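You operate a simulated robot arm through the tools that you are given. There is no shell and no other tool. Be economical: measure what you need, move in short steps, check, and stop when the job is done.

You run a simulated two-armed robot. Do the job below in one go: nothing can be reset, and whatever is moved stays where it is left.

TASK
Fill the yellow pipe to 30 and the blue pipe to 30 from the tank, and close their taps.
Fine: each pipe's tap opened fully; let no pipe run over; leave the third pipe and the cell tap alone.

The check looks at the end state, three seconds after you hand in, the way a careful person would. Anything else that was tipped, shoved, dropped, spilled or broken makes it a failure.

THE ROBOT
Two 7-joint arms with fingered hands on one trunk, on a carriage that runs on a rail from [1, 1623] to [0, -257] (x, y) and turns from 2.583 to 8.378 rad about z. Base frame: it is fixed where the carriage stands at the start and does not move with it; the origin is on the floor, on the carriage's upright axis, x ahead of it, y to its left, z up; the surface under the hand at the start is at about z = 880. Units: mm, rad, N and s.
The left shoulder is at the start at [70, 188, 1373], the right one opposite. With the tool pointing down near the work surface each hand reaches from about 100 to 800 mm from the robot's upright axis, wherever it stands, measured 20 degrees to its own side. Places, roughly: black button [600, 200, 1200]; blue pipe [800, 0, 1200]; blue tap [700, 0, 900]; cell tap [700, -300, 900]; green pipe [800, -100, 1200]; tall cell [700, -500, 1000]; yellow pipe [800, -200, 1200]; yellow tap [700, -200, 900]. Payload 4 kg a hand.
Tool frame (each hand has its own): the origin (TCP) lies between the finger pads and is the grasp point; the fingertips stand 26 mm ahead of it; z points along the fingers, y is the line along which they close. The gripper opens to 132 mm. The gripper's body begins 73 mm behind the TCP. The gripper is a hand of 4 fingers: y runs from the thumb to the fingers, the wrist lies at [0, 0, -224] in the tool frame, and closing takes about 1.5 s.
Orientation is that of the tool frame in the base frame, as a unit quaternion [x, y, z, w]. With the fingers straight down and closing along the base's y, the tool's x points along the base's -x, its y along +y and its z along -z.

THE INTERFACE
- The arms move only by the tool play_rows. It takes "left_moves", "right_moves" or both (then of equal length, played together; a hand with none holds still); each is a list of rows, each an object (a shift or turn left out is 0, a gripper value left out holds the last) with "travel": the shift along the tool's x, y, z in units of 25 mm (1.0 is 25 mm), a list of three; "delta_rot": the turn, a rotation vector about the tool's x, y, z in units of 8 degrees (1.0 is 8 degrees), a list of three; "fingers": the gripper command, from -1 (fully open) to 1 (shut), values between in proportion. In form: [{"travel": [x, y, z], "delta_rot": [wx, wy, wz], "fingers": fingers}, ...]. A call has 1 to 12 rows; each row shifts and turns the commanded pose from where the row before left it, along the tool's axes as they then stand. A call with a number of a shift or a turn outside -1 to 1 is refused whole. A row lasts 0.2 s, in which the tool goes at most 50 mm and 0.15 rad; a call with a longer step from one row to the next is refused whole, and so is a gripper value outside its range. Where a pose cannot be reached the arm comes as near as it can. A force on the tool above 80 N (or 10 N above the force at the start of the call, whichever is more), or a blocked arm, ends the call early, and 0.2 s more pass. The fingers move at their own pace (about 72 mm/s each) and stop on an object; they squeeze with about 34 N. The grip force told is the motor's: it shows also when the fingers shut on nothing. Time passes only in rows, and 0.2 s behind the last, so rows that do not move let the fingers close. It gives the time, the measured TCP pose, the force on the tool (base axes), the opening and the grip force at its end, in the units of the frame above (readings bear some noise), with the torque about the TCP (base axes, N m) and any sound that the robot's microphone picked up, and new pictures: "show" is both (left out), scene, wrist or none (wrist: the cameras of the hands that moved).
- Cameras (640 x 400 px; columns grow to the right, rows downward): "scene" is now at [141.4, 7.8, 1617]; the picture's right is [0.09, -1.00, 0.00], its down [-0.45, -0.04, -0.89] and it looks along [0.89, 0.08, -0.45] (base axes); focal length 214 px, centre (320, 200). "left" rides on the left gripper at [-73, 6, -94] in its tool frame; the picture's right is [-0.08, -1.00, 0.00], its down [0.79, -0.06, -0.62] and it looks along [0.61, -0.05, 0.79] (tool axes); focal length 230 px, centre (320, 200). "right" rides on the right gripper at [73, 6, -94] in its tool frame; the picture's right is [-0.08, 1.00, 0.00], its down [-0.79, -0.06, -0.62] and it looks along [-0.61, -0.05, 0.79] (tool axes); focal length 230 px, centre (320, 200). There is no depth. A picture from a camera that has moved, and an enlarged one, comes with that camera's place and axes in the base frame and with its lens.
- raise_lower(by): slides the trunk up (or, below 0, down) by that many mm; the arms and the scene camera ride with it, the base frame stays. It gives what a move gives, with no picture.
- steer(legs): drives the robot by 1 to 6 legs, each [ahead, left, turn to the left] in mm, mm and rad, along the robot's own axes; the way and the turn of a leg run together, so that a leg with both is an arc; at most 1500 mm and 3.142 rad a leg. The arms and the cameras ride along, it lands a little off, and it stops where it bumps. It keeps to its track: a leg is cut to what the track allows. It gives what a move gives, and a new picture of the scene camera.
- hand_shape(shape, hand): the hand has 4 fingers and takes this shape, open, in about a second: jaw (thumb against the fingers, like two jaws); tri (thumb and two fingers); tip (a fingertip pinch); poke (one finger out to press); point (the index stretched); flat (the hand flat); cup (the hand cupped); fist (a fist). The gripper value then closes the fingers along that shape, each until it touches; the sizes above hold for jaw. It gives what a move gives, with no picture.
- turn_head(pan, tilt): turns the head with the scene camera to pan (to the left, within 1.501 rad either way) and tilt (down, from -0.506 to 1.204), counted from straight ahead of the robot. It gives what a move gives, and a new picture of the scene camera.
- zoom(camera, box): a new picture of the part [left, top, right, bottom] of that camera's present view, enlarged. No time passes.
- hand_in(): hands the job in; it is judged then, once.

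Work in short steps. Places have to be worked out from the pictures, the camera data and where the tool is seen: move nearer, look again, correct. Check each grasp and each placing, and mend what went wrong. You have 120 turns and 260 pictures in all, those below and enlarged ones among them. Open the grippers and draw the arms clear of the work before you hand the job in, unless the task says otherwise; then end with one line.

The tools are called as name(argument=value, ...) on one line, values as JSON. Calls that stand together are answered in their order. play_rows: Moves the arms, as the interface text tells. Its arguments: {"type":"object","properties":{"left_moves":{"type":"array"},"right_moves":{"type":"array"},"show":{"type":"string","enum":["both","scene","wrist","none"]}},"required":[]} The other tools are called the same way: raise_lower (by) slides the trunk up or down; hand_shape (shape, hand) gives the hand a shape; steer (legs) drives the base; turn_head (pan, tilt) turns the head that bears the scene camera; zoom (camera, box) takes an enlarged picture of a part of a camera's view; hand_in () hands the job in.

At the start:

```text
clock: 0.0
left_position: [303.9, 142.9, 1506.3]
left_orientation: [-0.001, 1.0, -0.002, 0.0]
left_ft_force: [0.1, 0.4, -0.3]
left_wrist_torque: [0.01, -0.03, 0.0]
left_width: 132.0
left_grasp_force: 0.0
left_shape: jaw
right_position: [439.3, -202.3, 1570.9]
right_orientation: [0.0, 1.0, 0.0, 0.0]
right_ft_force: [-0.6, -0.5, -0.2]
right_wrist_torque: [-0.01, 0.03, 0.02]
right_width: 131.8
right_grasp_force: 0.1
right_shape: jaw
trunk travel left (down, up): [-850.0, 90.0]
robot x, y, heading: [-0.7, -0.4, 0.001]
head pan, tilt: [0.086, 0.464]
```

scene: 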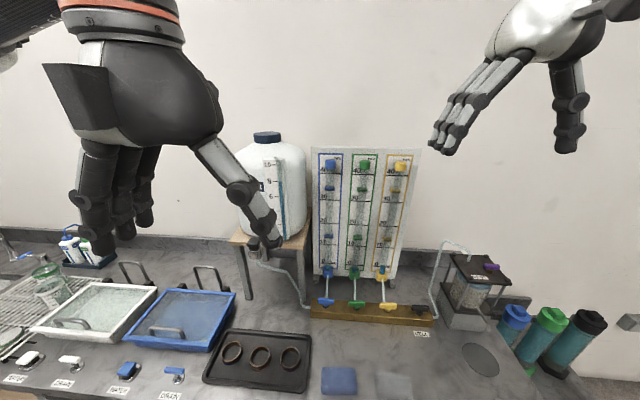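
right: 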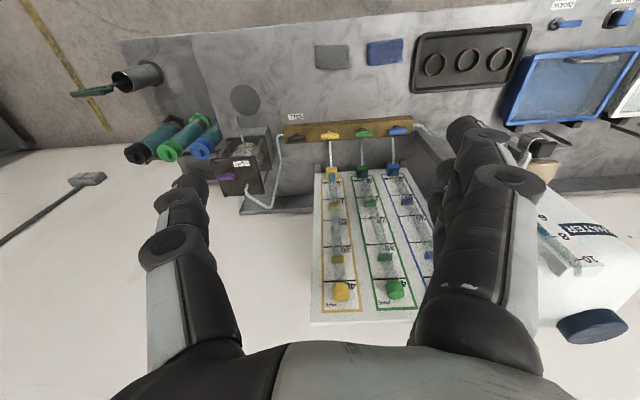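
left: 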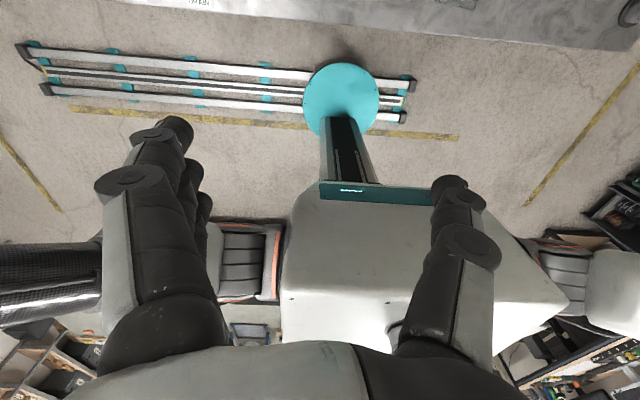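

I start by enlarging the taps and the pipe board to see how they work.

zoom(camera="scene", box=[290, 250, 450, 350])

zoom(camera="scene", box=[220, 130, 440, 268])

```text
4.00 times, centred on (370, 300) of scene
camera zoom: at [141.4, 7.8, 1617.0], right [0.09, -1.0, 0.0], down [-0.45, -0.04, -0.89], along [0.89, 0.08, -0.45], focal length 858 px, centre (120, -200)
```

zoom: 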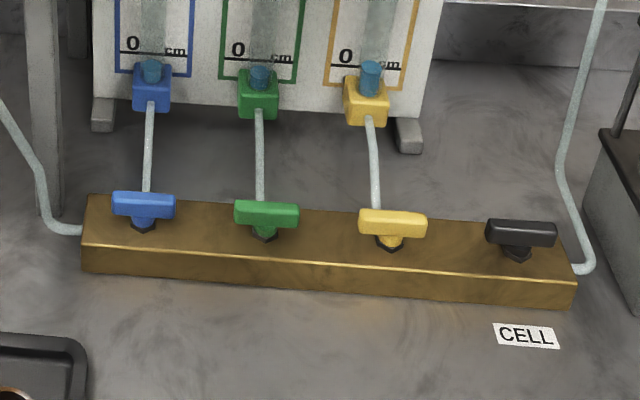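

```text
2.90 times, centred on (330, 199) of scene
camera zoom: at [141.4, 7.8, 1617.0], right [0.09, -1.0, 0.0], down [-0.45, -0.04, -0.89], along [0.89, 0.08, -0.45], focal length 622 px, centre (291, 203)
```

zoom: 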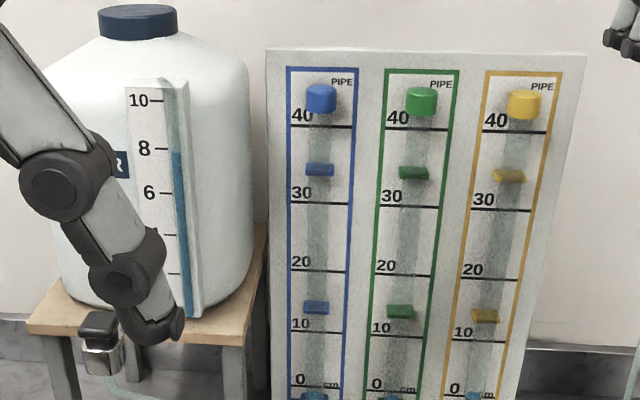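

The tap handles lie crosswise (closed). The left hand hides the tank's spigot and black button; I move it left to see.

play_rows(left_moves=[{"travel": [0, 1, 0]}, {"travel": [0, 1, 0]}, {"travel": [0, 1, 0]}, {"travel": [0, 1, 0]}, {"travel": [0, 1, 0]}, {"travel": [0, 1, 0]}, {"travel": [0, 1, 0]}], show="scene")

zoom(camera="scene", box=[210, 120, 340, 310])

```text
clock: 1.6
left_position: [302.0, 319.8, 1506.0]
left_orientation: [0.0, 1.0, -0.001, 0.0]
left_ft_force: [-0.5, 0.1, -0.3]
left_wrist_torque: [0.03, -0.03, 0.02]
left_width: 132.1
left_grasp_force: 0.1
left_shape: jaw
right_position: [438.6, -200.1, 1571.8]
right_orientation: [0.0, 1.0, 0.0, 0.0]
right_ft_force: [-0.8, 0.2, 0.9]
right_wrist_torque: [0.01, -0.03, 0.0]
right_width: 131.6
right_grasp_force: 0.0
right_shape: jaw
trunk travel left (down, up): [-850.0, 90.0]
robot x, y, heading: [1.3, 0.7, 0.003]
head pan, tilt: [0.086, 0.464]
camera scene: at [140.0, 9.1, 1617.2], right [0.09, -1.0, 0.0], down [-0.45, -0.04, -0.89], along [0.89, 0.08, -0.45], focal length 214 px, centre (320, 200)
```

scene: 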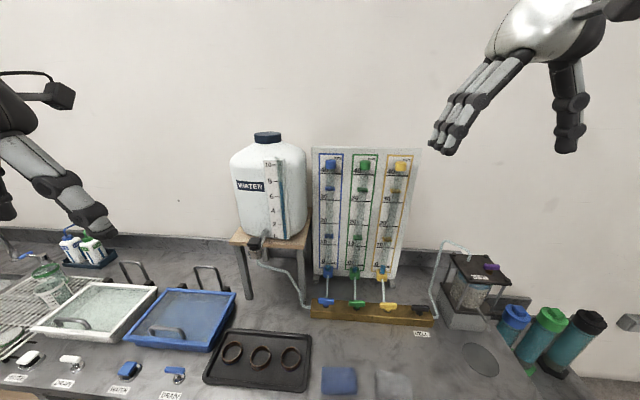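

```text
2.11 times, centred on (275, 215) of scene
camera zoom: at [140.0, 9.1, 1617.2], right [0.09, -1.0, 0.0], down [-0.45, -0.04, -0.89], along [0.89, 0.08, -0.45], focal length 452 px, centre (415, 168)
```

zoom: 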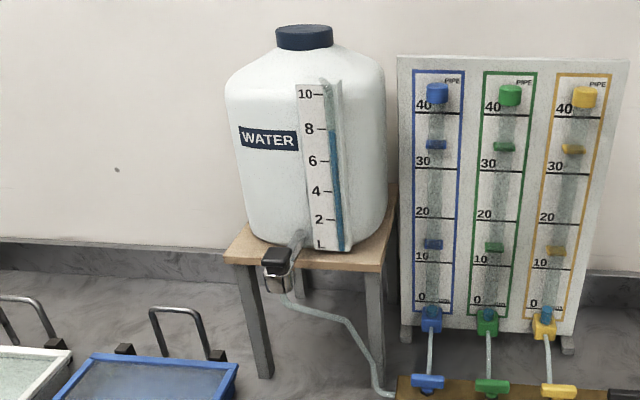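

I look more closely at the spigot.

zoom(camera="scene", box=[235, 225, 299, 265])

hand_shape(hand="left", shape="poke")

```text
10.00 times, centred on (267, 245) of scene
camera zoom: at [140.0, 9.1, 1617.2], right [0.09, -1.0, 0.0], down [-0.45, -0.04, -0.89], along [0.89, 0.08, -0.45], focal length 2145 px, centre (850, -250)
```

zoom: 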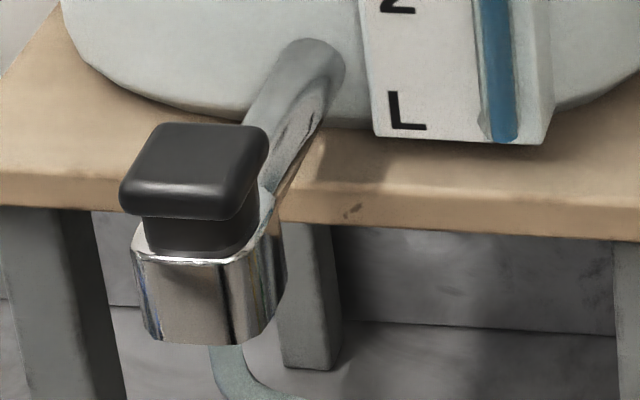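

```text
clock: 2.5
left_position: [302.8, 319.1, 1506.3]
left_orientation: [-0.001, 1.0, -0.001, 0.0]
left_ft_force: [-0.3, -0.2, 0.4]
left_wrist_torque: [-0.03, -0.01, -0.03]
left_width: 0.0
left_grasp_force: 0.0
left_shape: poke
right_position: [441.3, -203.0, 1570.4]
right_orientation: [0.0, 1.0, 0.001, 0.0]
right_ft_force: [-0.1, 0.3, 0.0]
right_wrist_torque: [-0.03, -0.01, 0.02]
right_width: 131.8
right_grasp_force: 0.0
right_shape: jaw
trunk travel left (down, up): [-850.0, 90.0]
robot x, y, heading: [1.9, -1.7, 0.002]
head pan, tilt: [0.086, 0.464]
```

The spigot has a push button on top. I bring the right hand left and lower so its camera can triangulate button and taps.

play_rows(right_moves=[{"travel": [0.18, 0.45, 0.95]}, {"travel": [0.18, 0.45, 0.95]}, {"travel": [0.18, 0.45, 0.95]}, {"travel": [0.18, 0.45, 0.95]}, {"travel": [0.18, 0.45, 0.95]}, {"travel": [0.18, 0.45, 0.95]}, {"travel": [0.18, 0.45, 0.95]}, {"travel": [0.18, 0.45, 0.95]}, {"travel": [0, 0, 0]}])

```text
clock: 4.5
left_position: [302.0, 318.5, 1505.4]
left_orientation: [0.0, 1.0, -0.001, 0.001]
left_ft_force: [0.1, -0.5, 0.3]
left_wrist_torque: [-0.01, 0.03, 0.01]
left_width: 0.0
left_grasp_force: 0.0
left_shape: poke
right_position: [403.5, -112.5, 1381.2]
right_orientation: [0.0, 1.0, 0.001, 0.001]
right_ft_force: [0.3, 0.1, 0.6]
right_wrist_torque: [0.03, 0.0, 0.01]
right_width: 131.7
right_grasp_force: 0.1
right_shape: jaw
trunk travel left (down, up): [-850.0, 90.0]
robot x, y, heading: [1.6, 1.0, -0.002]
head pan, tilt: [0.086, 0.464]
camera scene: at [141.1, 7.6, 1617.1], right [0.09, -1.0, 0.0], down [-0.45, -0.04, -0.89], along [0.89, 0.08, -0.45], focal length 214 px, centre (320, 200)
camera right: at [331.0, -105.9, 1474.5], right [0.08, 1.0, 0.0], down [0.78, -0.06, 0.62], along [0.62, -0.05, -0.79], focal length 230 px, centre (320, 200)
```

scene: 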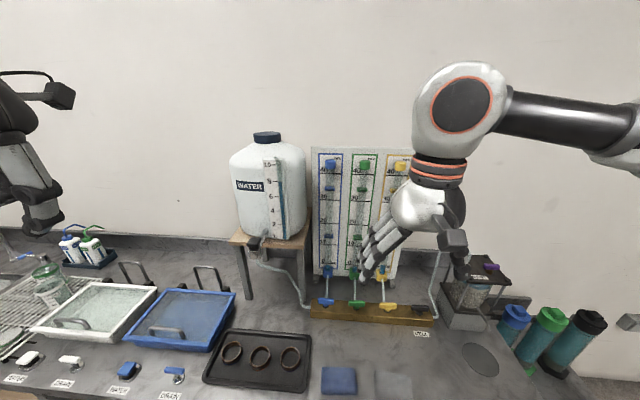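
right: 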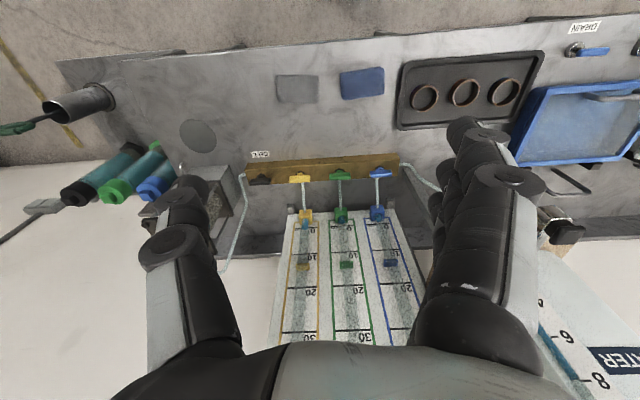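

zoom(camera="right", box=[520, 190, 600, 240])

zoom(camera="right", box=[240, 140, 416, 250])

```text
8.00 times, centred on (560, 215) of right
camera zoom: at [331.0, -105.9, 1474.5], right [0.08, 1.0, 0.0], down [0.78, -0.06, 0.62], along [0.62, -0.05, -0.79], focal length 1841 px, centre (-1600, 80)
```

zoom: 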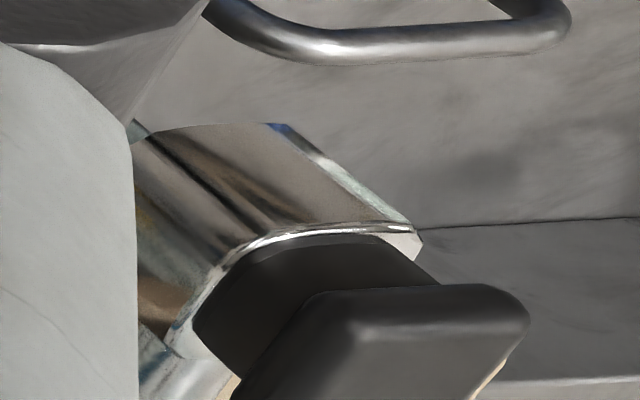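

```text
3.64 times, centred on (328, 195) of right
camera zoom: at [331.0, -105.9, 1474.5], right [0.08, 1.0, 0.0], down [0.78, -0.06, 0.62], along [0.62, -0.05, -0.79], focal length 837 px, centre (291, 218)
```

zoom: 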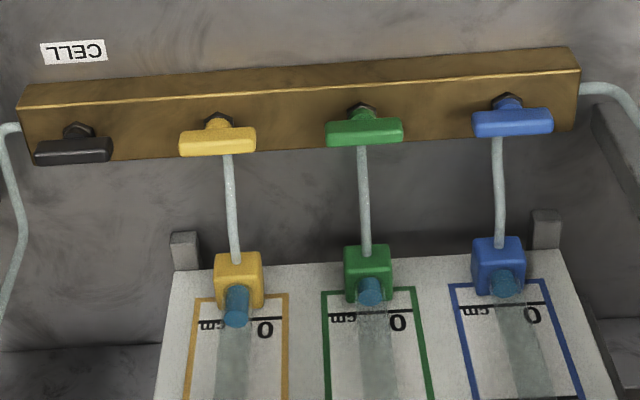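

Triangulated: button top ≈ (609, 233, 1243), handles ≈ x 688, z 917, with yellow y −194 and blue y 36. I bring the left poke hand in front of and above the button to see its finger.

play_rows(left_moves=[{"travel": [-0.95, -0.34, 0.42]}, {"travel": [-0.95, -0.34, 0.42]}, {"travel": [-0.95, -0.34, 0.42]}, {"travel": [-0.95, -0.34, 0.42]}, {"travel": [-0.95, -0.34, 0.42]}, {"travel": [-0.95, -0.34, 0.42]}, {"travel": [-0.95, -0.34, 0.42]}, {"travel": [-0.95, -0.34, 0.42]}, {"travel": [-0.95, -0.34, 0.42]}, {"travel": [-0.95, -0.34, 0.42]}, {}])

```text
clock: 6.9
left_position: [540.7, 234.1, 1400.6]
left_orientation: [0.0, 1.0, -0.002, 0.001]
left_ft_force: [-0.2, -0.4, 0.7]
left_wrist_torque: [0.0, 0.0, 0.04]
left_width: 0.2
left_grasp_force: 0.1
left_shape: poke
right_position: [403.6, -110.7, 1381.0]
right_orientation: [0.002, 1.0, 0.0, 0.002]
right_ft_force: [0.1, -0.2, -0.2]
right_wrist_torque: [0.01, -0.02, -0.01]
right_width: 131.9
right_grasp_force: 0.0
right_shape: jaw
trunk travel left (down, up): [-850.0, 90.0]
robot x, y, heading: [-1.9, 0.6, -0.0]
head pan, tilt: [0.086, 0.464]
camera scene: at [141.0, 8.0, 1617.1], right [0.09, -1.0, 0.0], down [-0.45, -0.04, -0.89], along [0.89, 0.08, -0.45], focal length 214 px, centre (320, 200)
camera left: at [614.4, 238.5, 1495.0], right [0.08, -1.0, 0.0], down [-0.79, -0.06, 0.62], along [-0.61, -0.05, -0.79], focal length 230 px, centre (320, 200)
```

scene: 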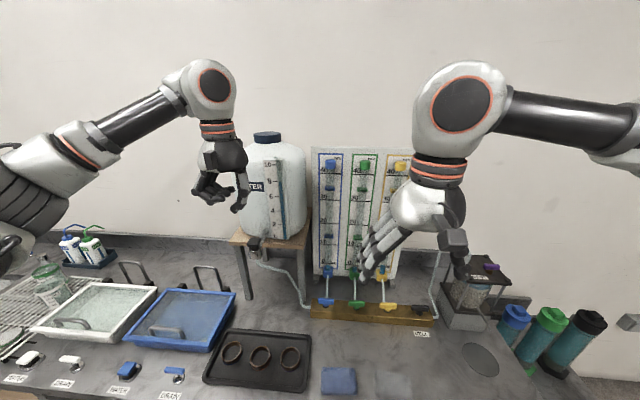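
left: 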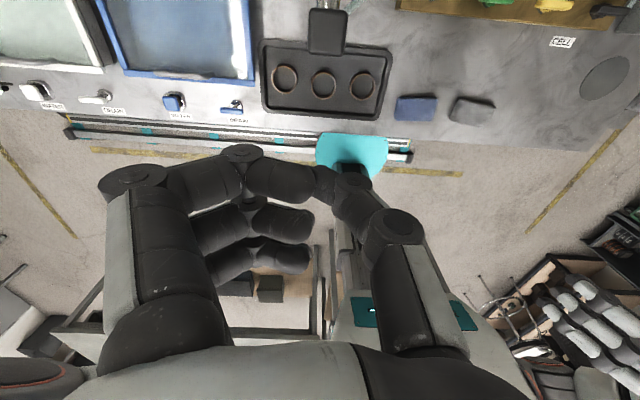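

zoom(camera="scene", box=[170, 100, 310, 275])

zoom(camera="left", box=[200, 0, 440, 150])

```text
2.29 times, centred on (240, 188) of scene
camera zoom: at [141.0, 8.0, 1617.1], right [0.09, -1.0, 0.0], down [-0.45, -0.04, -0.89], along [0.89, 0.08, -0.45], focal length 490 px, centre (503, 229)
```

zoom: 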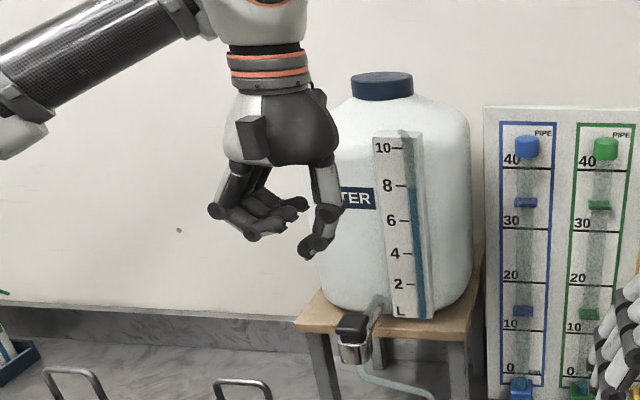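

```text
2.67 times, centred on (320, 75) of left
camera zoom: at [614.4, 238.5, 1495.0], right [0.08, -1.0, 0.0], down [-0.79, -0.06, 0.62], along [-0.61, -0.05, -0.79], focal length 614 px, centre (320, 533)
```

zoom: 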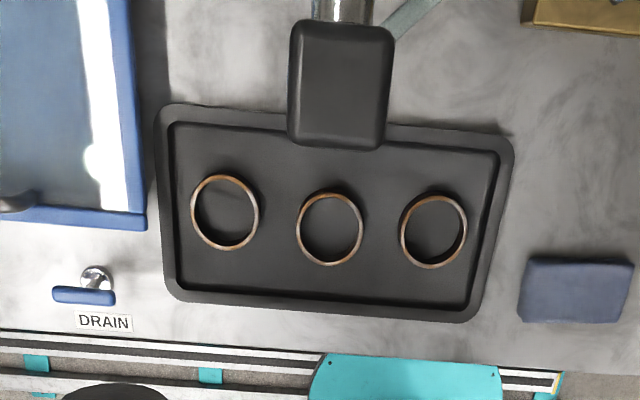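

Seen from above, the button centre is (608, 231, 1243). To keep the hand's camera off the tank I pitch the left hand about 32° so the finger points forward-down, and move it above the button.

play_rows(left_moves=[{"delta_rot": [0, -1, 0]}, {"delta_rot": [0, -1, 0]}, {"delta_rot": [0, -1, 0]}, {"delta_rot": [0, -1, 0]}, {"travel": [0, 0, 0.9]}, {"travel": [0, 0, 0.9]}, {"travel": [0, 0, 0.9]}, {"travel": [0, 0, 0.9]}, {}])

zoom(camera="scene", box=[190, 120, 310, 270])

```text
clock: 8.9
left_position: [588.6, 233.6, 1323.9]
left_orientation: [0.0, 0.961, -0.001, 0.276]
left_ft_force: [0.3, 0.1, -0.1]
left_wrist_torque: [-0.01, 0.04, 0.01]
left_width: 0.1
left_grasp_force: 0.0
left_shape: poke
right_position: [404.7, -112.0, 1379.4]
right_orientation: [0.0, 1.0, 0.001, 0.001]
right_ft_force: [0.3, 0.5, -0.1]
right_wrist_torque: [-0.02, -0.01, -0.02]
right_width: 131.6
right_grasp_force: 0.1
right_shape: jaw
trunk travel left (down, up): [-850.0, 90.0]
robot x, y, heading: [4.2, -3.7, 0.0]
head pan, tilt: [0.086, 0.464]
camera scene: at [141.4, 7.8, 1617.0], right [0.09, -1.0, 0.0], down [-0.45, -0.04, -0.89], along [0.89, 0.08, -0.45], focal length 214 px, centre (320, 200)
camera left: at [601.0, 237.9, 1442.8], right [0.07, -1.0, 0.04], down [-0.99, -0.06, 0.11], along [-0.1, -0.05, -0.99], focal length 230 px, centre (320, 200)
```

scene: 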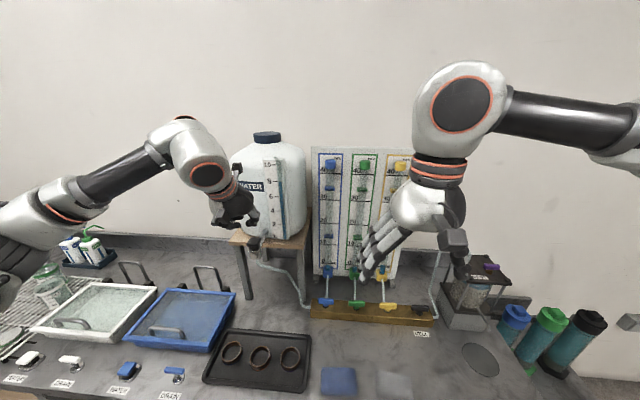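
left: 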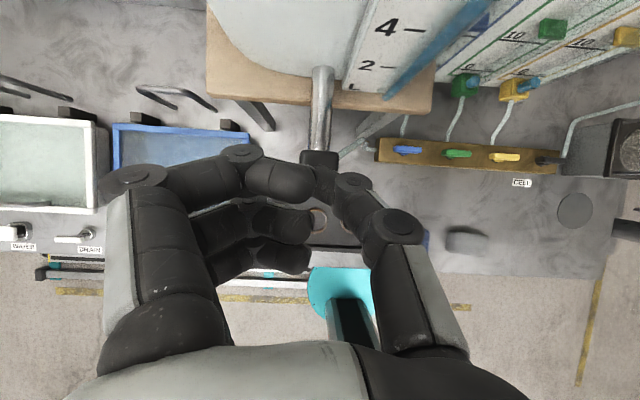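

```text
2.67 times, centred on (250, 195) of scene
camera zoom: at [141.4, 7.8, 1617.0], right [0.09, -1.0, 0.0], down [-0.45, -0.04, -0.89], along [0.89, 0.08, -0.45], focal length 572 px, centre (507, 213)
```

zoom: 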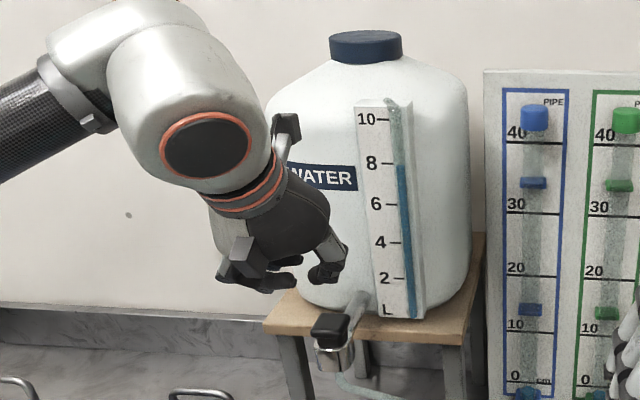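

The finger is over the button. Now I turn the right hand 90° so it closes along x, with a partly closed grip, to later straddle the yellow handle.

play_rows(right_moves=[{"delta_rot": [0, 0, 1], "fingers": 0.0}, {"delta_rot": [0, 0, 1]}, {"delta_rot": [0, 0, 1]}, {"delta_rot": [0, 0, 1]}, {"delta_rot": [0, 0, 1]}, {"delta_rot": [0, 0, 1]}, {"delta_rot": [0, 0, 1]}, {"delta_rot": [0, 0, 1]}, {"delta_rot": [0, 0, 1]}, {"delta_rot": [0, 0, 1]}, {"delta_rot": [0, 0, 1]}, {"delta_rot": [0, 0, 0.25]}], show="none")

play_rows(right_moves=[{"travel": [-0.33, 0.95, 0.8]}, {"travel": [-0.33, 0.95, 0.8]}, {"travel": [-0.33, 0.95, 0.8]}, {"travel": [-0.33, 0.95, 0.8]}, {"travel": [-0.33, 0.95, 0.8]}, {"travel": [-0.33, 0.95, 0.8]}, {"travel": [-0.33, 0.95, 0.8]}, {"travel": [-0.33, 0.95, 0.8]}, {"travel": [-0.33, 0.95, 0.8]}, {"travel": [-0.33, 0.95, 0.8]}, {"travel": [0, 0.95, 0.8]}, {}])

```text
clock: 11.5
left_position: [587.3, 232.8, 1324.1]
left_orientation: [0.0, 0.961, 0.0, 0.276]
left_ft_force: [-0.3, -0.1, -0.5]
left_wrist_torque: [0.02, 0.01, 0.01]
left_width: 0.1
left_grasp_force: 0.1
left_shape: poke
right_position: [412.4, -108.2, 1390.9]
right_orientation: [0.369, 0.93, 0.0, -0.002]
right_ft_force: [0.8, 0.3, -0.6]
right_wrist_torque: [-0.03, 0.03, 0.04]
right_width: 66.6
right_grasp_force: 0.0
right_shape: jaw
right hand out of reach, approached as far as the arm can: row 6, 7, 8, 9, 10, 11
trunk travel left (down, up): [-850.0, 90.0]
robot x, y, heading: [-2.6, -0.6, 0.004]
head pan, tilt: [0.086, 0.464]
```

```text
clock: 14.1
left_position: [587.3, 233.0, 1324.3]
left_orientation: [-0.001, 0.961, 0.0, 0.275]
left_ft_force: [0.0, 1.0, 0.3]
left_wrist_torque: [-0.03, -0.02, -0.01]
left_width: 0.0
left_grasp_force: 0.1
left_shape: poke
right_position: [661.0, 21.7, 1179.5]
right_orientation: [0.384, 0.923, 0.001, -0.002]
right_ft_force: [-0.1, -0.3, -0.3]
right_wrist_torque: [-0.01, 0.0, 0.03]
right_width: 66.5
right_grasp_force: 0.0
right_shape: jaw
right hand out of reach, approached as far as the arm can: row 1
trunk travel left (down, up): [-850.0, 90.0]
robot x, y, heading: [-2.0, -4.9, -0.003]
head pan, tilt: [0.086, 0.464]
camera scene: at [140.5, 7.5, 1617.1], right [0.09, -1.0, 0.0], down [-0.45, -0.04, -0.89], along [0.89, 0.08, -0.45], focal length 214 px, centre (320, 200)
camera right: at [614.5, 78.1, 1274.4], right [0.76, 0.65, 0.0], down [0.51, -0.6, 0.61], along [0.4, -0.47, -0.79], focal length 230 px, centre (320, 200)
```

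scene: 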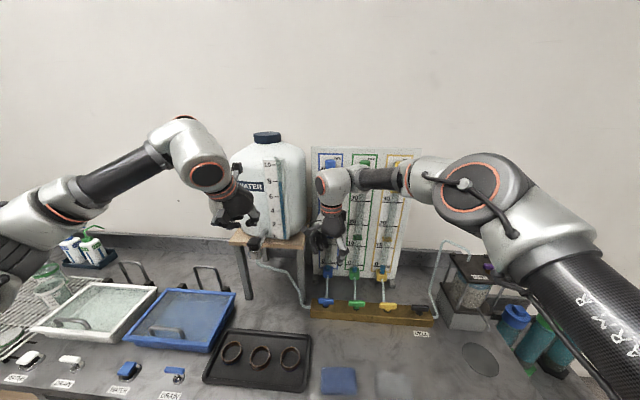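
right: 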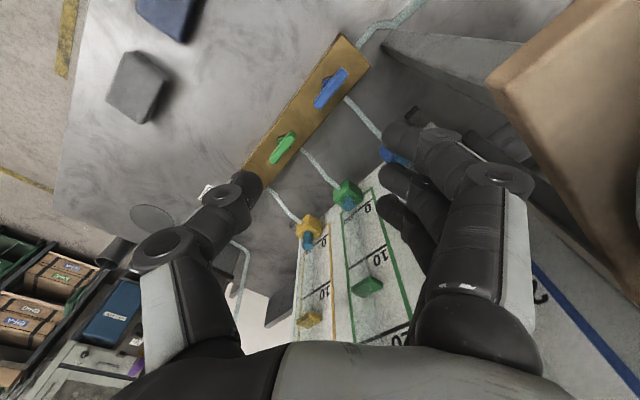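

The wrist only turned 45° that way (limit), so the shift went astray, but nothing was touched. I draw back to about (560, −150) and turn the hand the other way.

play_rows(right_moves=[{"travel": [-0.25, -0.95, 0]}, {"travel": [-0.25, -0.95, 0]}, {"travel": [-0.25, -0.95, 0]}, {"travel": [-0.25, -0.95, 0]}, {"travel": [-0.25, -0.95, 0]}, {"travel": [-0.25, -0.95, 0]}, {"travel": [-0.25, -0.95, 0]}, {"travel": [-0.25, -0.95, 0]}], show="none")

play_rows(right_moves=[{"delta_rot": [0, 0, -1]}, {"delta_rot": [0, 0, -1]}, {"delta_rot": [0, 0, -1]}, {"delta_rot": [0, 0, -1]}, {"delta_rot": [0, 0, -1]}, {"delta_rot": [0, 0, -1]}, {"delta_rot": [0, 0, -1]}, {"delta_rot": [0, 0, -1]}, {"delta_rot": [0, 0, -1]}, {"delta_rot": [0, 0, -1]}, {"delta_rot": [0, 0, -1]}], show="none")

play_rows(right_moves=[{"delta_rot": [0, 0, -1]}, {"delta_rot": [0, 0, -1]}, {"delta_rot": [0, 0, -1]}, {"delta_rot": [0, 0, -1]}, {"delta_rot": [0, 0, -1]}, {"delta_rot": [0, 0, -0.9]}])

```text
clock: 15.9
left_position: [587.1, 231.5, 1326.4]
left_orientation: [-0.001, 0.961, 0.0, 0.276]
left_ft_force: [-0.2, -0.3, 0.3]
left_wrist_torque: [0.02, 0.03, 0.04]
left_width: 0.1
left_grasp_force: 0.1
left_shape: poke
right_position: [571.0, -153.1, 1181.5]
right_orientation: [0.381, 0.924, 0.002, -0.004]
right_ft_force: [-0.1, -0.6, -0.3]
right_wrist_torque: [0.05, 0.02, 0.01]
right_width: 66.7
right_grasp_force: 0.1
right_shape: jaw
right hand out of reach, approached as far as the arm can: row 7, 8
trunk travel left (down, up): [-850.0, 90.0]
robot x, y, heading: [4.3, 0.9, -0.002]
head pan, tilt: [0.086, 0.464]
```

```text
clock: 18.3
left_position: [588.5, 233.5, 1323.8]
left_orientation: [-0.002, 0.961, 0.0, 0.276]
left_ft_force: [0.4, 0.4, -0.9]
left_wrist_torque: [0.01, 0.01, 0.03]
left_width: 0.0
left_grasp_force: 0.1
left_shape: poke
right_position: [570.6, -151.1, 1182.7]
right_orientation: [-0.367, 0.93, 0.002, -0.002]
right_ft_force: [0.0, 0.9, -0.2]
right_wrist_torque: [0.0, 0.01, 0.0]
right_width: 66.7
right_grasp_force: 0.1
right_shape: jaw
trunk travel left (down, up): [-850.0, 90.0]
robot x, y, heading: [-0.5, 1.2, -0.001]
head pan, tilt: [0.086, 0.464]
```

```text
clock: 19.7
left_position: [588.4, 232.8, 1324.7]
left_orientation: [0.0, 0.961, -0.001, 0.276]
left_ft_force: [-0.8, 0.2, 0.0]
left_wrist_torque: [0.03, -0.05, 0.03]
left_width: 0.2
left_grasp_force: 0.0
left_shape: poke
right_position: [570.6, -151.5, 1183.2]
right_orientation: [0.708, -0.706, -0.003, 0.001]
right_ft_force: [0.1, -0.6, -0.4]
right_wrist_torque: [0.02, -0.01, -0.04]
right_width: 66.7
right_grasp_force: 0.1
right_shape: jaw
trunk travel left (down, up): [-850.0, 90.0]
robot x, y, heading: [1.8, -1.0, -0.001]
head pan, tilt: [0.086, 0.464]
camera scene: at [141.5, 7.8, 1617.0], right [0.09, -1.0, 0.0], down [-0.45, -0.04, -0.89], along [0.89, 0.08, -0.45], focal length 214 px, centre (320, 200)
camera right: at [566.4, -223.4, 1276.8], right [-1.0, 0.07, 0.01], down [0.06, 0.78, 0.62], along [0.04, 0.62, -0.79], focal length 230 px, centre (320, 200)
```

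scene: 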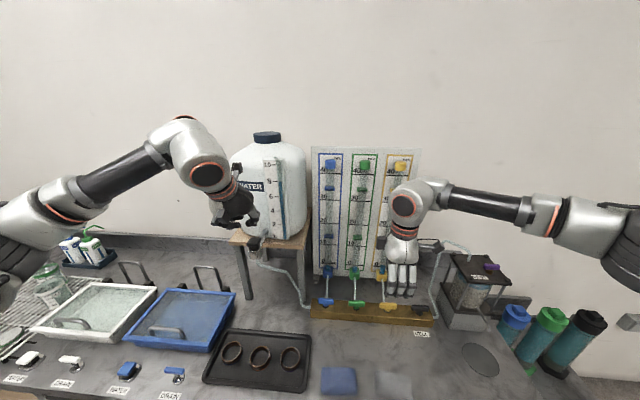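
right: 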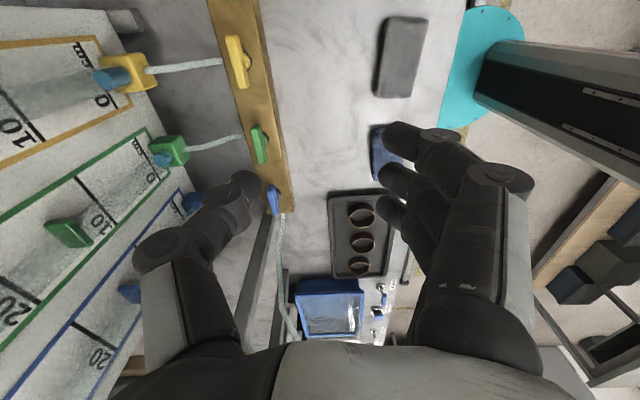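

The hand now closes along x (thumb on the far side). Combining three views, handles are at z≈940, x≈671, y −188 (yellow), −76 (green), 33 (blue). I move above yellow.

play_rows(right_moves=[{"travel": [0.21, -0.575, 0.98]}, {"travel": [0.21, -0.575, 0.98]}, {"travel": [0.21, -0.575, 0.98]}, {"travel": [0.21, -0.575, 0.98]}, {"travel": [0.21, -0.575, 0.98]}, {"travel": [0.21, -0.575, 0.98]}, {"travel": [0.21, -0.575, 0.98]}, {}])

zoom(camera="scene", box=[300, 190, 460, 340])

zoom(camera="left", box=[360, 50, 600, 200])

```text
clock: 21.5
left_position: [588.3, 232.3, 1324.8]
left_orientation: [0.0, 0.961, -0.001, 0.275]
left_ft_force: [0.4, -0.2, -0.5]
left_wrist_torque: [0.0, -0.02, 0.03]
left_width: 0.0
left_grasp_force: 0.1
left_shape: poke
right_position: [670.1, -186.4, 1010.3]
right_orientation: [0.708, -0.707, -0.003, 0.0]
right_ft_force: [0.0, -0.7, 0.1]
right_wrist_torque: [-0.03, -0.01, 0.01]
right_width: 66.6
right_grasp_force: 0.1
right_shape: jaw
trunk travel left (down, up): [-850.0, 90.0]
robot x, y, heading: [3.1, -4.3, -0.003]
head pan, tilt: [0.086, 0.464]
camera scene: at [141.0, 7.8, 1617.1], right [0.09, -1.0, 0.0], down [-0.45, -0.04, -0.89], along [0.89, 0.08, -0.45], focal length 214 px, centre (320, 200)
camera right: at [666.0, -259.1, 1104.7], right [-1.0, 0.08, 0.0], down [0.06, 0.78, 0.62], along [0.04, 0.62, -0.79], focal length 230 px, centre (320, 200)
```

scene: 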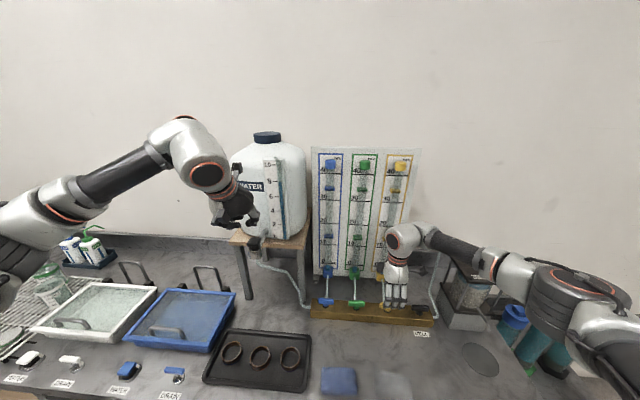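
right: 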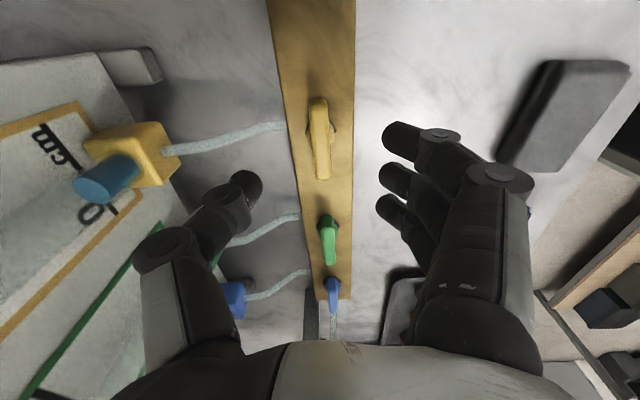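

```text
2.67 times, centred on (380, 265) of scene
camera zoom: at [141.0, 7.8, 1617.1], right [0.09, -1.0, 0.0], down [-0.45, -0.04, -0.89], along [0.89, 0.08, -0.45], focal length 572 px, centre (160, 27)
```

zoom: 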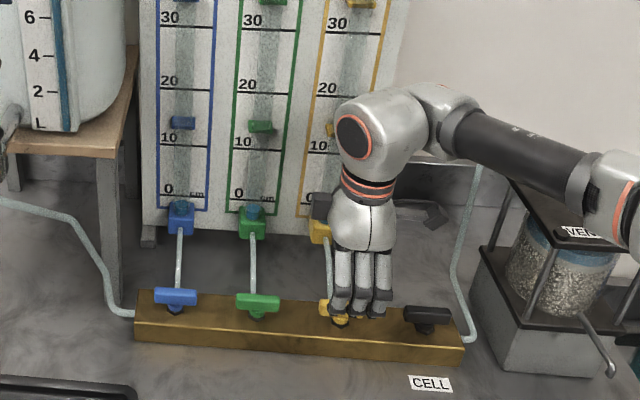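

```text
2.67 times, centred on (480, 125) of left
camera zoom: at [600.5, 238.0, 1443.2], right [0.07, -1.0, 0.04], down [-0.99, -0.06, 0.11], along [-0.1, -0.05, -0.99], focal length 614 px, centre (-107, 400)
```

zoom: 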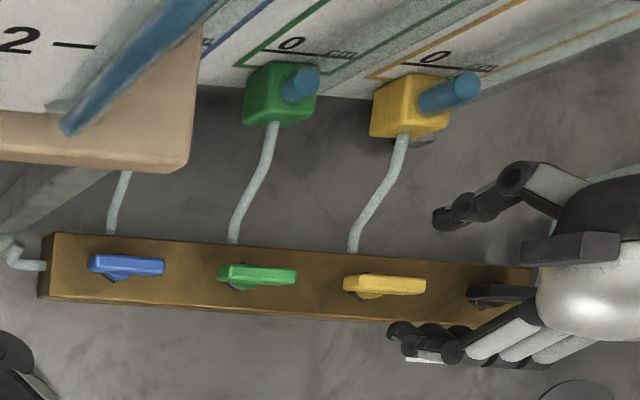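

Alignment is good. Block top is about z 918, handle top about 945, so I lower the TCP to about 952 (tips ~926).

play_rows(right_moves=[{"travel": [0, 0, 0.8]}, {"travel": [0, 0, 0.8]}, {"travel": [0, 0, 0.7]}, {}])

zoom(camera="left", box=[440, 110, 580, 200])

zoom(camera="scene", box=[350, 270, 440, 330])

```text
clock: 22.5
left_position: [588.1, 232.9, 1324.3]
left_orientation: [-0.001, 0.961, 0.0, 0.276]
left_ft_force: [0.7, 1.1, -0.2]
left_wrist_torque: [-0.03, -0.02, 0.05]
left_width: 0.1
left_grasp_force: 0.0
left_shape: poke
right_position: [671.1, -186.9, 952.4]
right_orientation: [0.708, -0.707, -0.003, 0.0]
right_ft_force: [-0.1, 0.4, -1.0]
right_wrist_torque: [0.02, -0.04, -0.03]
right_width: 66.8
right_grasp_force: 0.1
right_shape: jaw
trunk travel left (down, up): [-850.0, 90.0]
robot x, y, heading: [-1.2, 3.7, 0.002]
head pan, tilt: [0.086, 0.464]
camera scene: at [141.6, 7.8, 1617.0], right [0.09, -1.0, 0.0], down [-0.45, -0.04, -0.89], along [0.89, 0.08, -0.45], focal length 214 px, centre (320, 200)
camera right: at [666.6, -259.2, 1046.7], right [-1.0, 0.08, 0.01], down [0.06, 0.78, 0.62], along [0.04, 0.62, -0.79], focal length 230 px, centre (320, 200)
```

scene: 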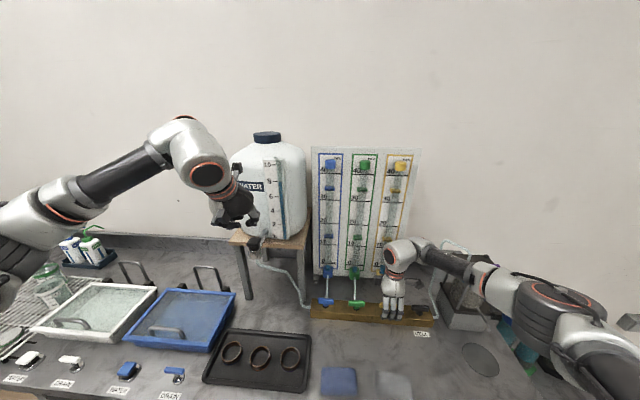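
right: 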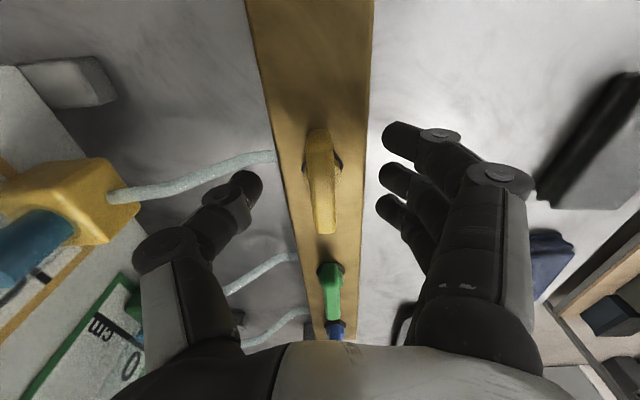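

```text
4.44 times, centred on (510, 155) of left
camera zoom: at [601.1, 238.0, 1442.9], right [0.07, -1.0, 0.04], down [-0.99, -0.06, 0.11], along [-0.1, -0.05, -0.99], focal length 1022 px, centre (-524, 400)
```

zoom: 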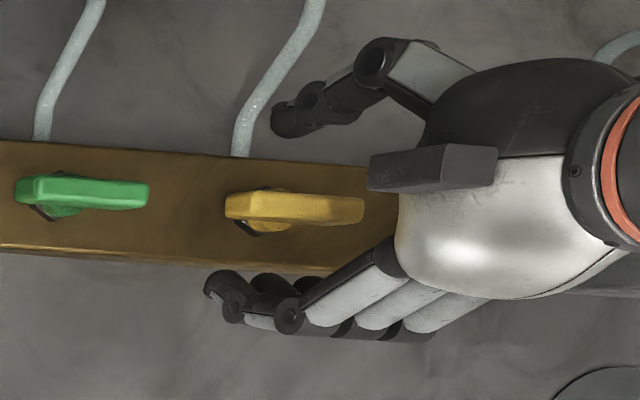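

```text
6.67 times, centred on (395, 300) of scene
camera zoom: at [141.6, 7.8, 1617.0], right [0.09, -1.0, 0.0], down [-0.45, -0.04, -0.89], along [0.89, 0.08, -0.45], focal length 1430 px, centre (-180, -467)
```

zoom: 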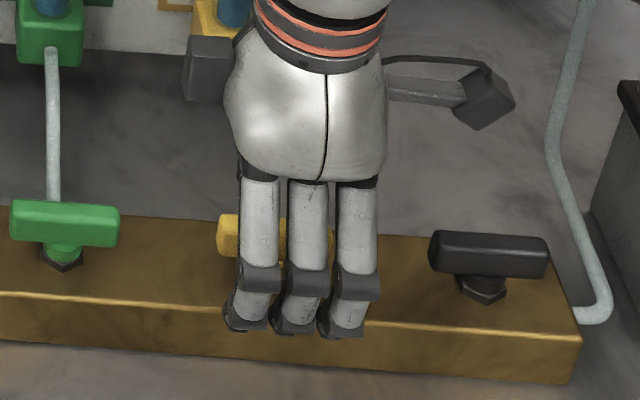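

Well placed. I close most of the way and look.

play_rows(right_moves=[{"fingers": 0.5}, {}, {}], show="wrist")

zoom(camera="scene", box=[350, 270, 440, 330])

```text
clock: 23.3
left_position: [587.5, 233.1, 1324.8]
left_orientation: [-0.001, 0.961, -0.001, 0.276]
left_ft_force: [1.6, 0.5, 0.6]
left_wrist_torque: [-0.01, 0.01, 0.0]
left_width: 0.0
left_grasp_force: 0.0
left_shape: poke
right_position: [672.2, -186.8, 952.5]
right_orientation: [0.707, -0.707, -0.003, 0.001]
right_ft_force: [0.6, -0.3, 0.9]
right_wrist_torque: [0.0, 0.01, -0.02]
right_width: 33.5
right_grasp_force: 0.1
right_shape: jaw
trunk travel left (down, up): [-850.0, 90.0]
robot x, y, heading: [-0.6, -1.0, -0.004]
head pan, tilt: [0.086, 0.464]
camera right: at [666.5, -259.1, 1047.1], right [-1.0, 0.08, 0.0], down [0.06, 0.78, 0.62], along [0.04, 0.62, -0.79], focal length 230 px, centre (320, 200)
```

right: 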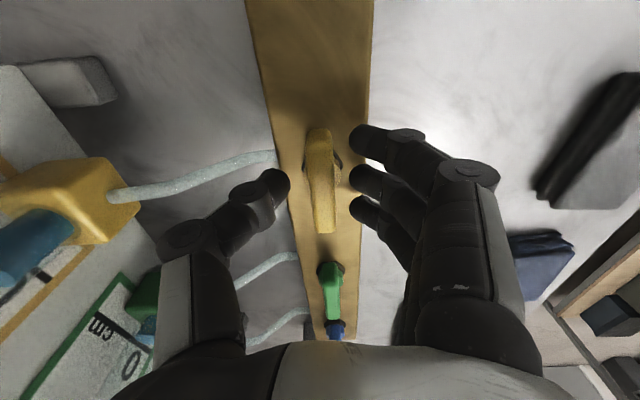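

```text
6.67 times, centred on (395, 300) of scene
camera zoom: at [141.3, 7.9, 1617.0], right [0.09, -1.0, 0.0], down [-0.45, -0.04, -0.89], along [0.89, 0.08, -0.45], focal length 1430 px, centre (-180, -467)
```

zoom: 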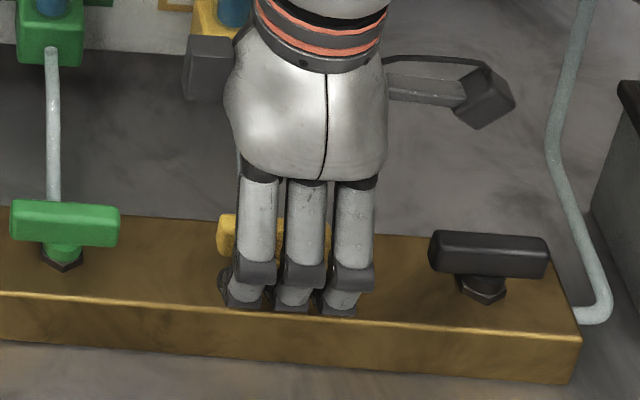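

No contact with the block; I shut the grip on the handle.

play_rows(right_moves=[{"fingers": 1}, {}, {}, {}, {}], show="wrist")

```text
clock: 24.5
left_position: [587.4, 233.8, 1324.6]
left_orientation: [-0.001, 0.961, -0.001, 0.275]
left_ft_force: [0.4, 0.8, 0.7]
left_wrist_torque: [0.03, -0.02, -0.04]
left_width: 0.2
left_grasp_force: 0.0
left_shape: poke
right_position: [671.3, -186.0, 953.8]
right_orientation: [-0.707, 0.707, 0.002, 0.0]
right_ft_force: [4.2, 0.0, 8.7]
right_wrist_torque: [0.01, -0.22, 0.01]
right_width: 12.8
right_grasp_force: 33.9
right_shape: jaw
trunk travel left (down, up): [-850.0, 90.0]
robot x, y, heading: [-1.2, 2.3, -0.0]
head pan, tilt: [0.086, 0.464]
camera right: at [666.4, -258.9, 1048.1], right [-1.0, 0.08, 0.0], down [0.06, 0.78, 0.62], along [0.05, 0.62, -0.79], focal length 230 px, centre (320, 200)
```

right: 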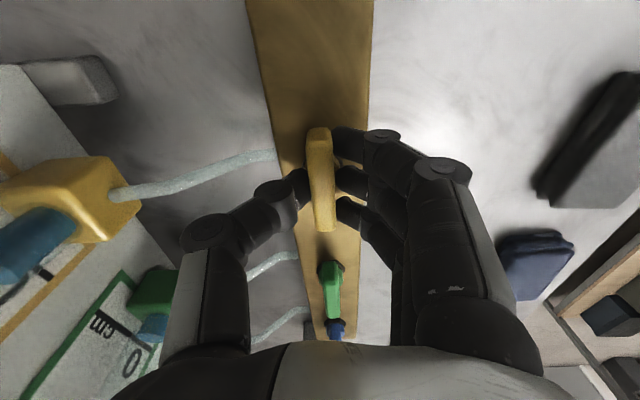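

Gripped (12.8 mm wide). I try a small turn clockwise from above.

play_rows(right_moves=[{"delta_rot": [0, 0, 1]}, {"delta_rot": [0, 0, 1]}, {}], show="wrist")

zoom(camera="left", box=[440, 110, 580, 200])

```text
clock: 25.3
left_position: [586.6, 233.9, 1325.4]
left_orientation: [-0.002, 0.961, -0.001, 0.276]
left_ft_force: [-0.6, 0.2, -0.4]
left_wrist_torque: [0.0, 0.01, 0.02]
left_width: 0.2
left_grasp_force: 0.0
left_shape: poke
right_position: [670.0, -185.6, 953.6]
right_orientation: [-0.602, 0.799, 0.002, 0.0]
right_ft_force: [5.7, 1.2, 15.9]
right_wrist_torque: [0.06, -0.01, 0.78]
right_width: 12.4
right_grasp_force: 33.8
right_shape: jaw
trunk travel left (down, up): [-850.0, 90.0]
robot x, y, heading: [2.6, 2.2, 0.005]
head pan, tilt: [0.086, 0.464]
camera right: at [645.6, -253.9, 1048.9], right [-0.94, 0.35, 0.0], down [0.28, 0.74, 0.62], along [0.21, 0.58, -0.79], focal length 230 px, centre (320, 200)
```

right: 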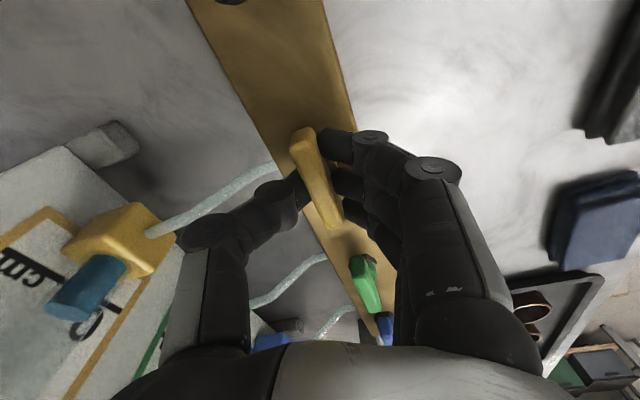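

```text
4.44 times, centred on (510, 155) of left
camera zoom: at [599.4, 238.9, 1443.7], right [0.07, -1.0, 0.04], down [-0.99, -0.06, 0.11], along [-0.1, -0.05, -0.99], focal length 1022 px, centre (-524, 400)
```

zoom: 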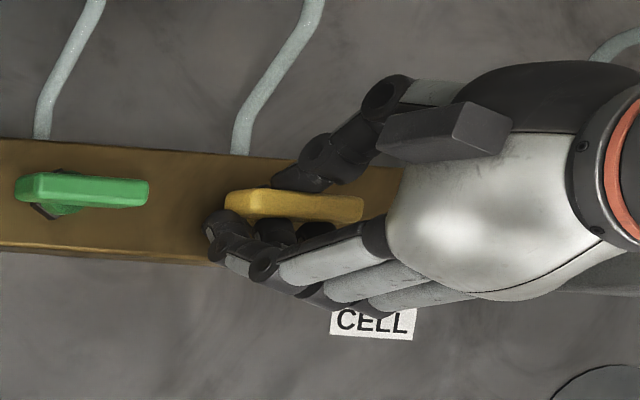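

The handle did not follow (a stop). I turn back and try counter-clockwise.

play_rows(right_moves=[{"delta_rot": [0, 0, -1]}, {"delta_rot": [0, 0, -1]}, {"delta_rot": [0, 0, -1]}, {"delta_rot": [0, 0, -1]}, {}], show="wrist")

zoom(camera="left", box=[440, 110, 580, 200])

```text
clock: 26.5
left_position: [584.8, 234.9, 1327.0]
left_orientation: [-0.001, 0.961, -0.001, 0.276]
left_ft_force: [-0.2, 0.1, 0.1]
left_wrist_torque: [0.0, 0.0, -0.03]
left_width: 0.0
left_grasp_force: 0.0
left_shape: poke
right_position: [669.3, -185.1, 954.2]
right_orientation: [0.799, -0.601, -0.002, -0.001]
right_ft_force: [0.9, 1.1, 22.5]
right_wrist_torque: [-0.02, 0.1, 0.02]
right_width: 12.1
right_grasp_force: 33.4
right_shape: jaw
trunk travel left (down, up): [-850.0, 90.0]
robot x, y, heading: [3.1, 3.2, -0.001]
head pan, tilt: [0.086, 0.464]
camera right: at [684.8, -256.8, 1049.0], right [-0.98, -0.2, 0.0], down [-0.16, 0.77, 0.62], along [-0.13, 0.61, -0.79], focal length 230 px, centre (320, 200)
```

right: 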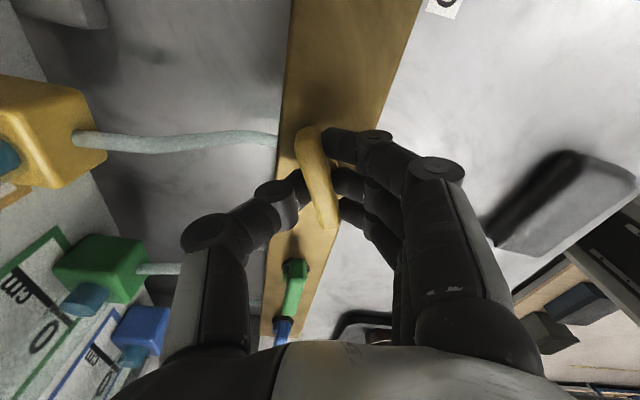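

```text
4.44 times, centred on (510, 155) of left
camera zoom: at [598.0, 239.4, 1444.1], right [0.07, -1.0, 0.04], down [-0.99, -0.06, 0.1], along [-0.1, -0.05, -0.99], focal length 1022 px, centre (-524, 400)
```

zoom: 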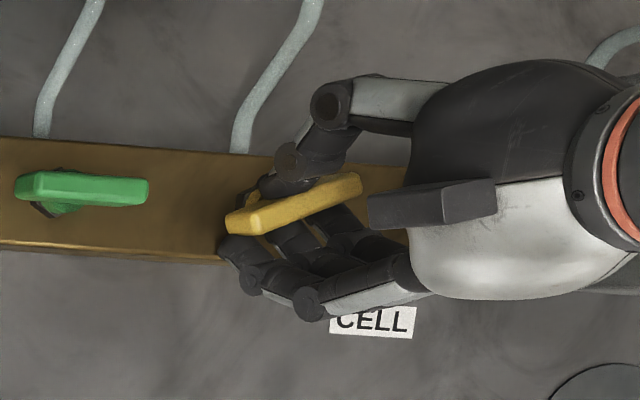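

The handle turns counter-clockwise. I lift 2 mm to ease the upward force and continue turning in steps.

play_rows(right_moves=[{"travel": [0, 0, -0.08]}, {"delta_rot": [0, 0, -1]}, {"delta_rot": [0, 0, -1]}, {"delta_rot": [0, 0, -1]}, {"delta_rot": [0, 0, -1]}, {}], show="wrist")

zoom(camera="left", box=[440, 110, 580, 200])

```text
clock: 27.9
left_position: [584.9, 233.4, 1325.2]
left_orientation: [-0.001, 0.961, -0.001, 0.276]
left_ft_force: [-0.4, 0.0, 0.1]
left_wrist_torque: [0.0, 0.0, -0.01]
left_width: 0.0
left_grasp_force: 0.1
left_shape: poke
right_position: [669.9, -185.3, 954.9]
right_orientation: [0.934, -0.356, -0.002, 0.0]
right_ft_force: [-14.2, 4.4, -2.0]
right_wrist_torque: [-0.1, 0.34, 0.02]
right_width: 11.3
right_grasp_force: 34.0
right_shape: jaw
trunk travel left (down, up): [-850.0, 90.0]
robot x, y, heading: [2.2, 3.5, -0.001]
head pan, tilt: [0.086, 0.464]
camera right: at [720.2, -238.4, 1049.3], right [-0.72, -0.69, 0.0], down [-0.54, 0.57, 0.62], along [-0.43, 0.45, -0.78], focal length 230 px, centre (320, 200)
```

right: 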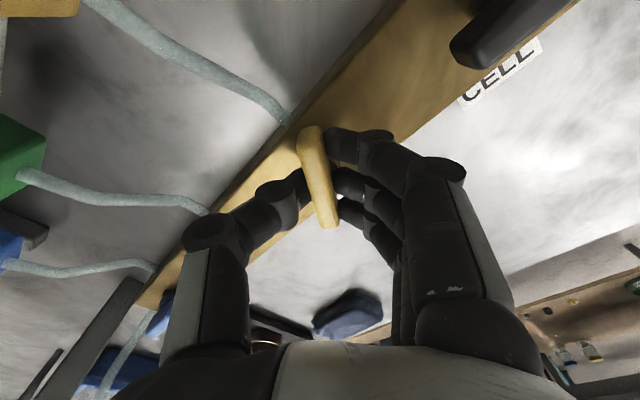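

```text
4.44 times, centred on (510, 155) of left
camera zoom: at [598.7, 238.9, 1443.7], right [0.07, -1.0, 0.04], down [-0.99, -0.06, 0.11], along [-0.1, -0.05, -0.99], focal length 1022 px, centre (-524, 400)
```

zoom: 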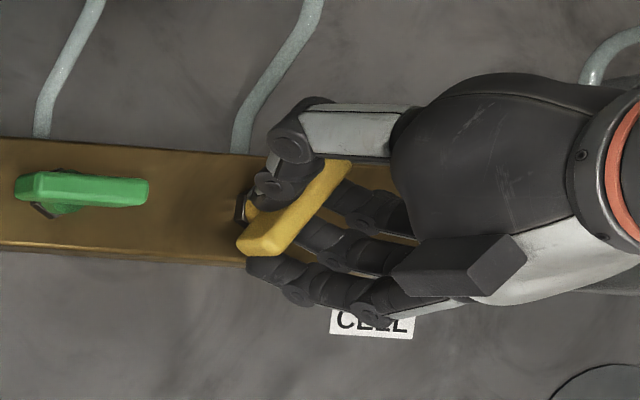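

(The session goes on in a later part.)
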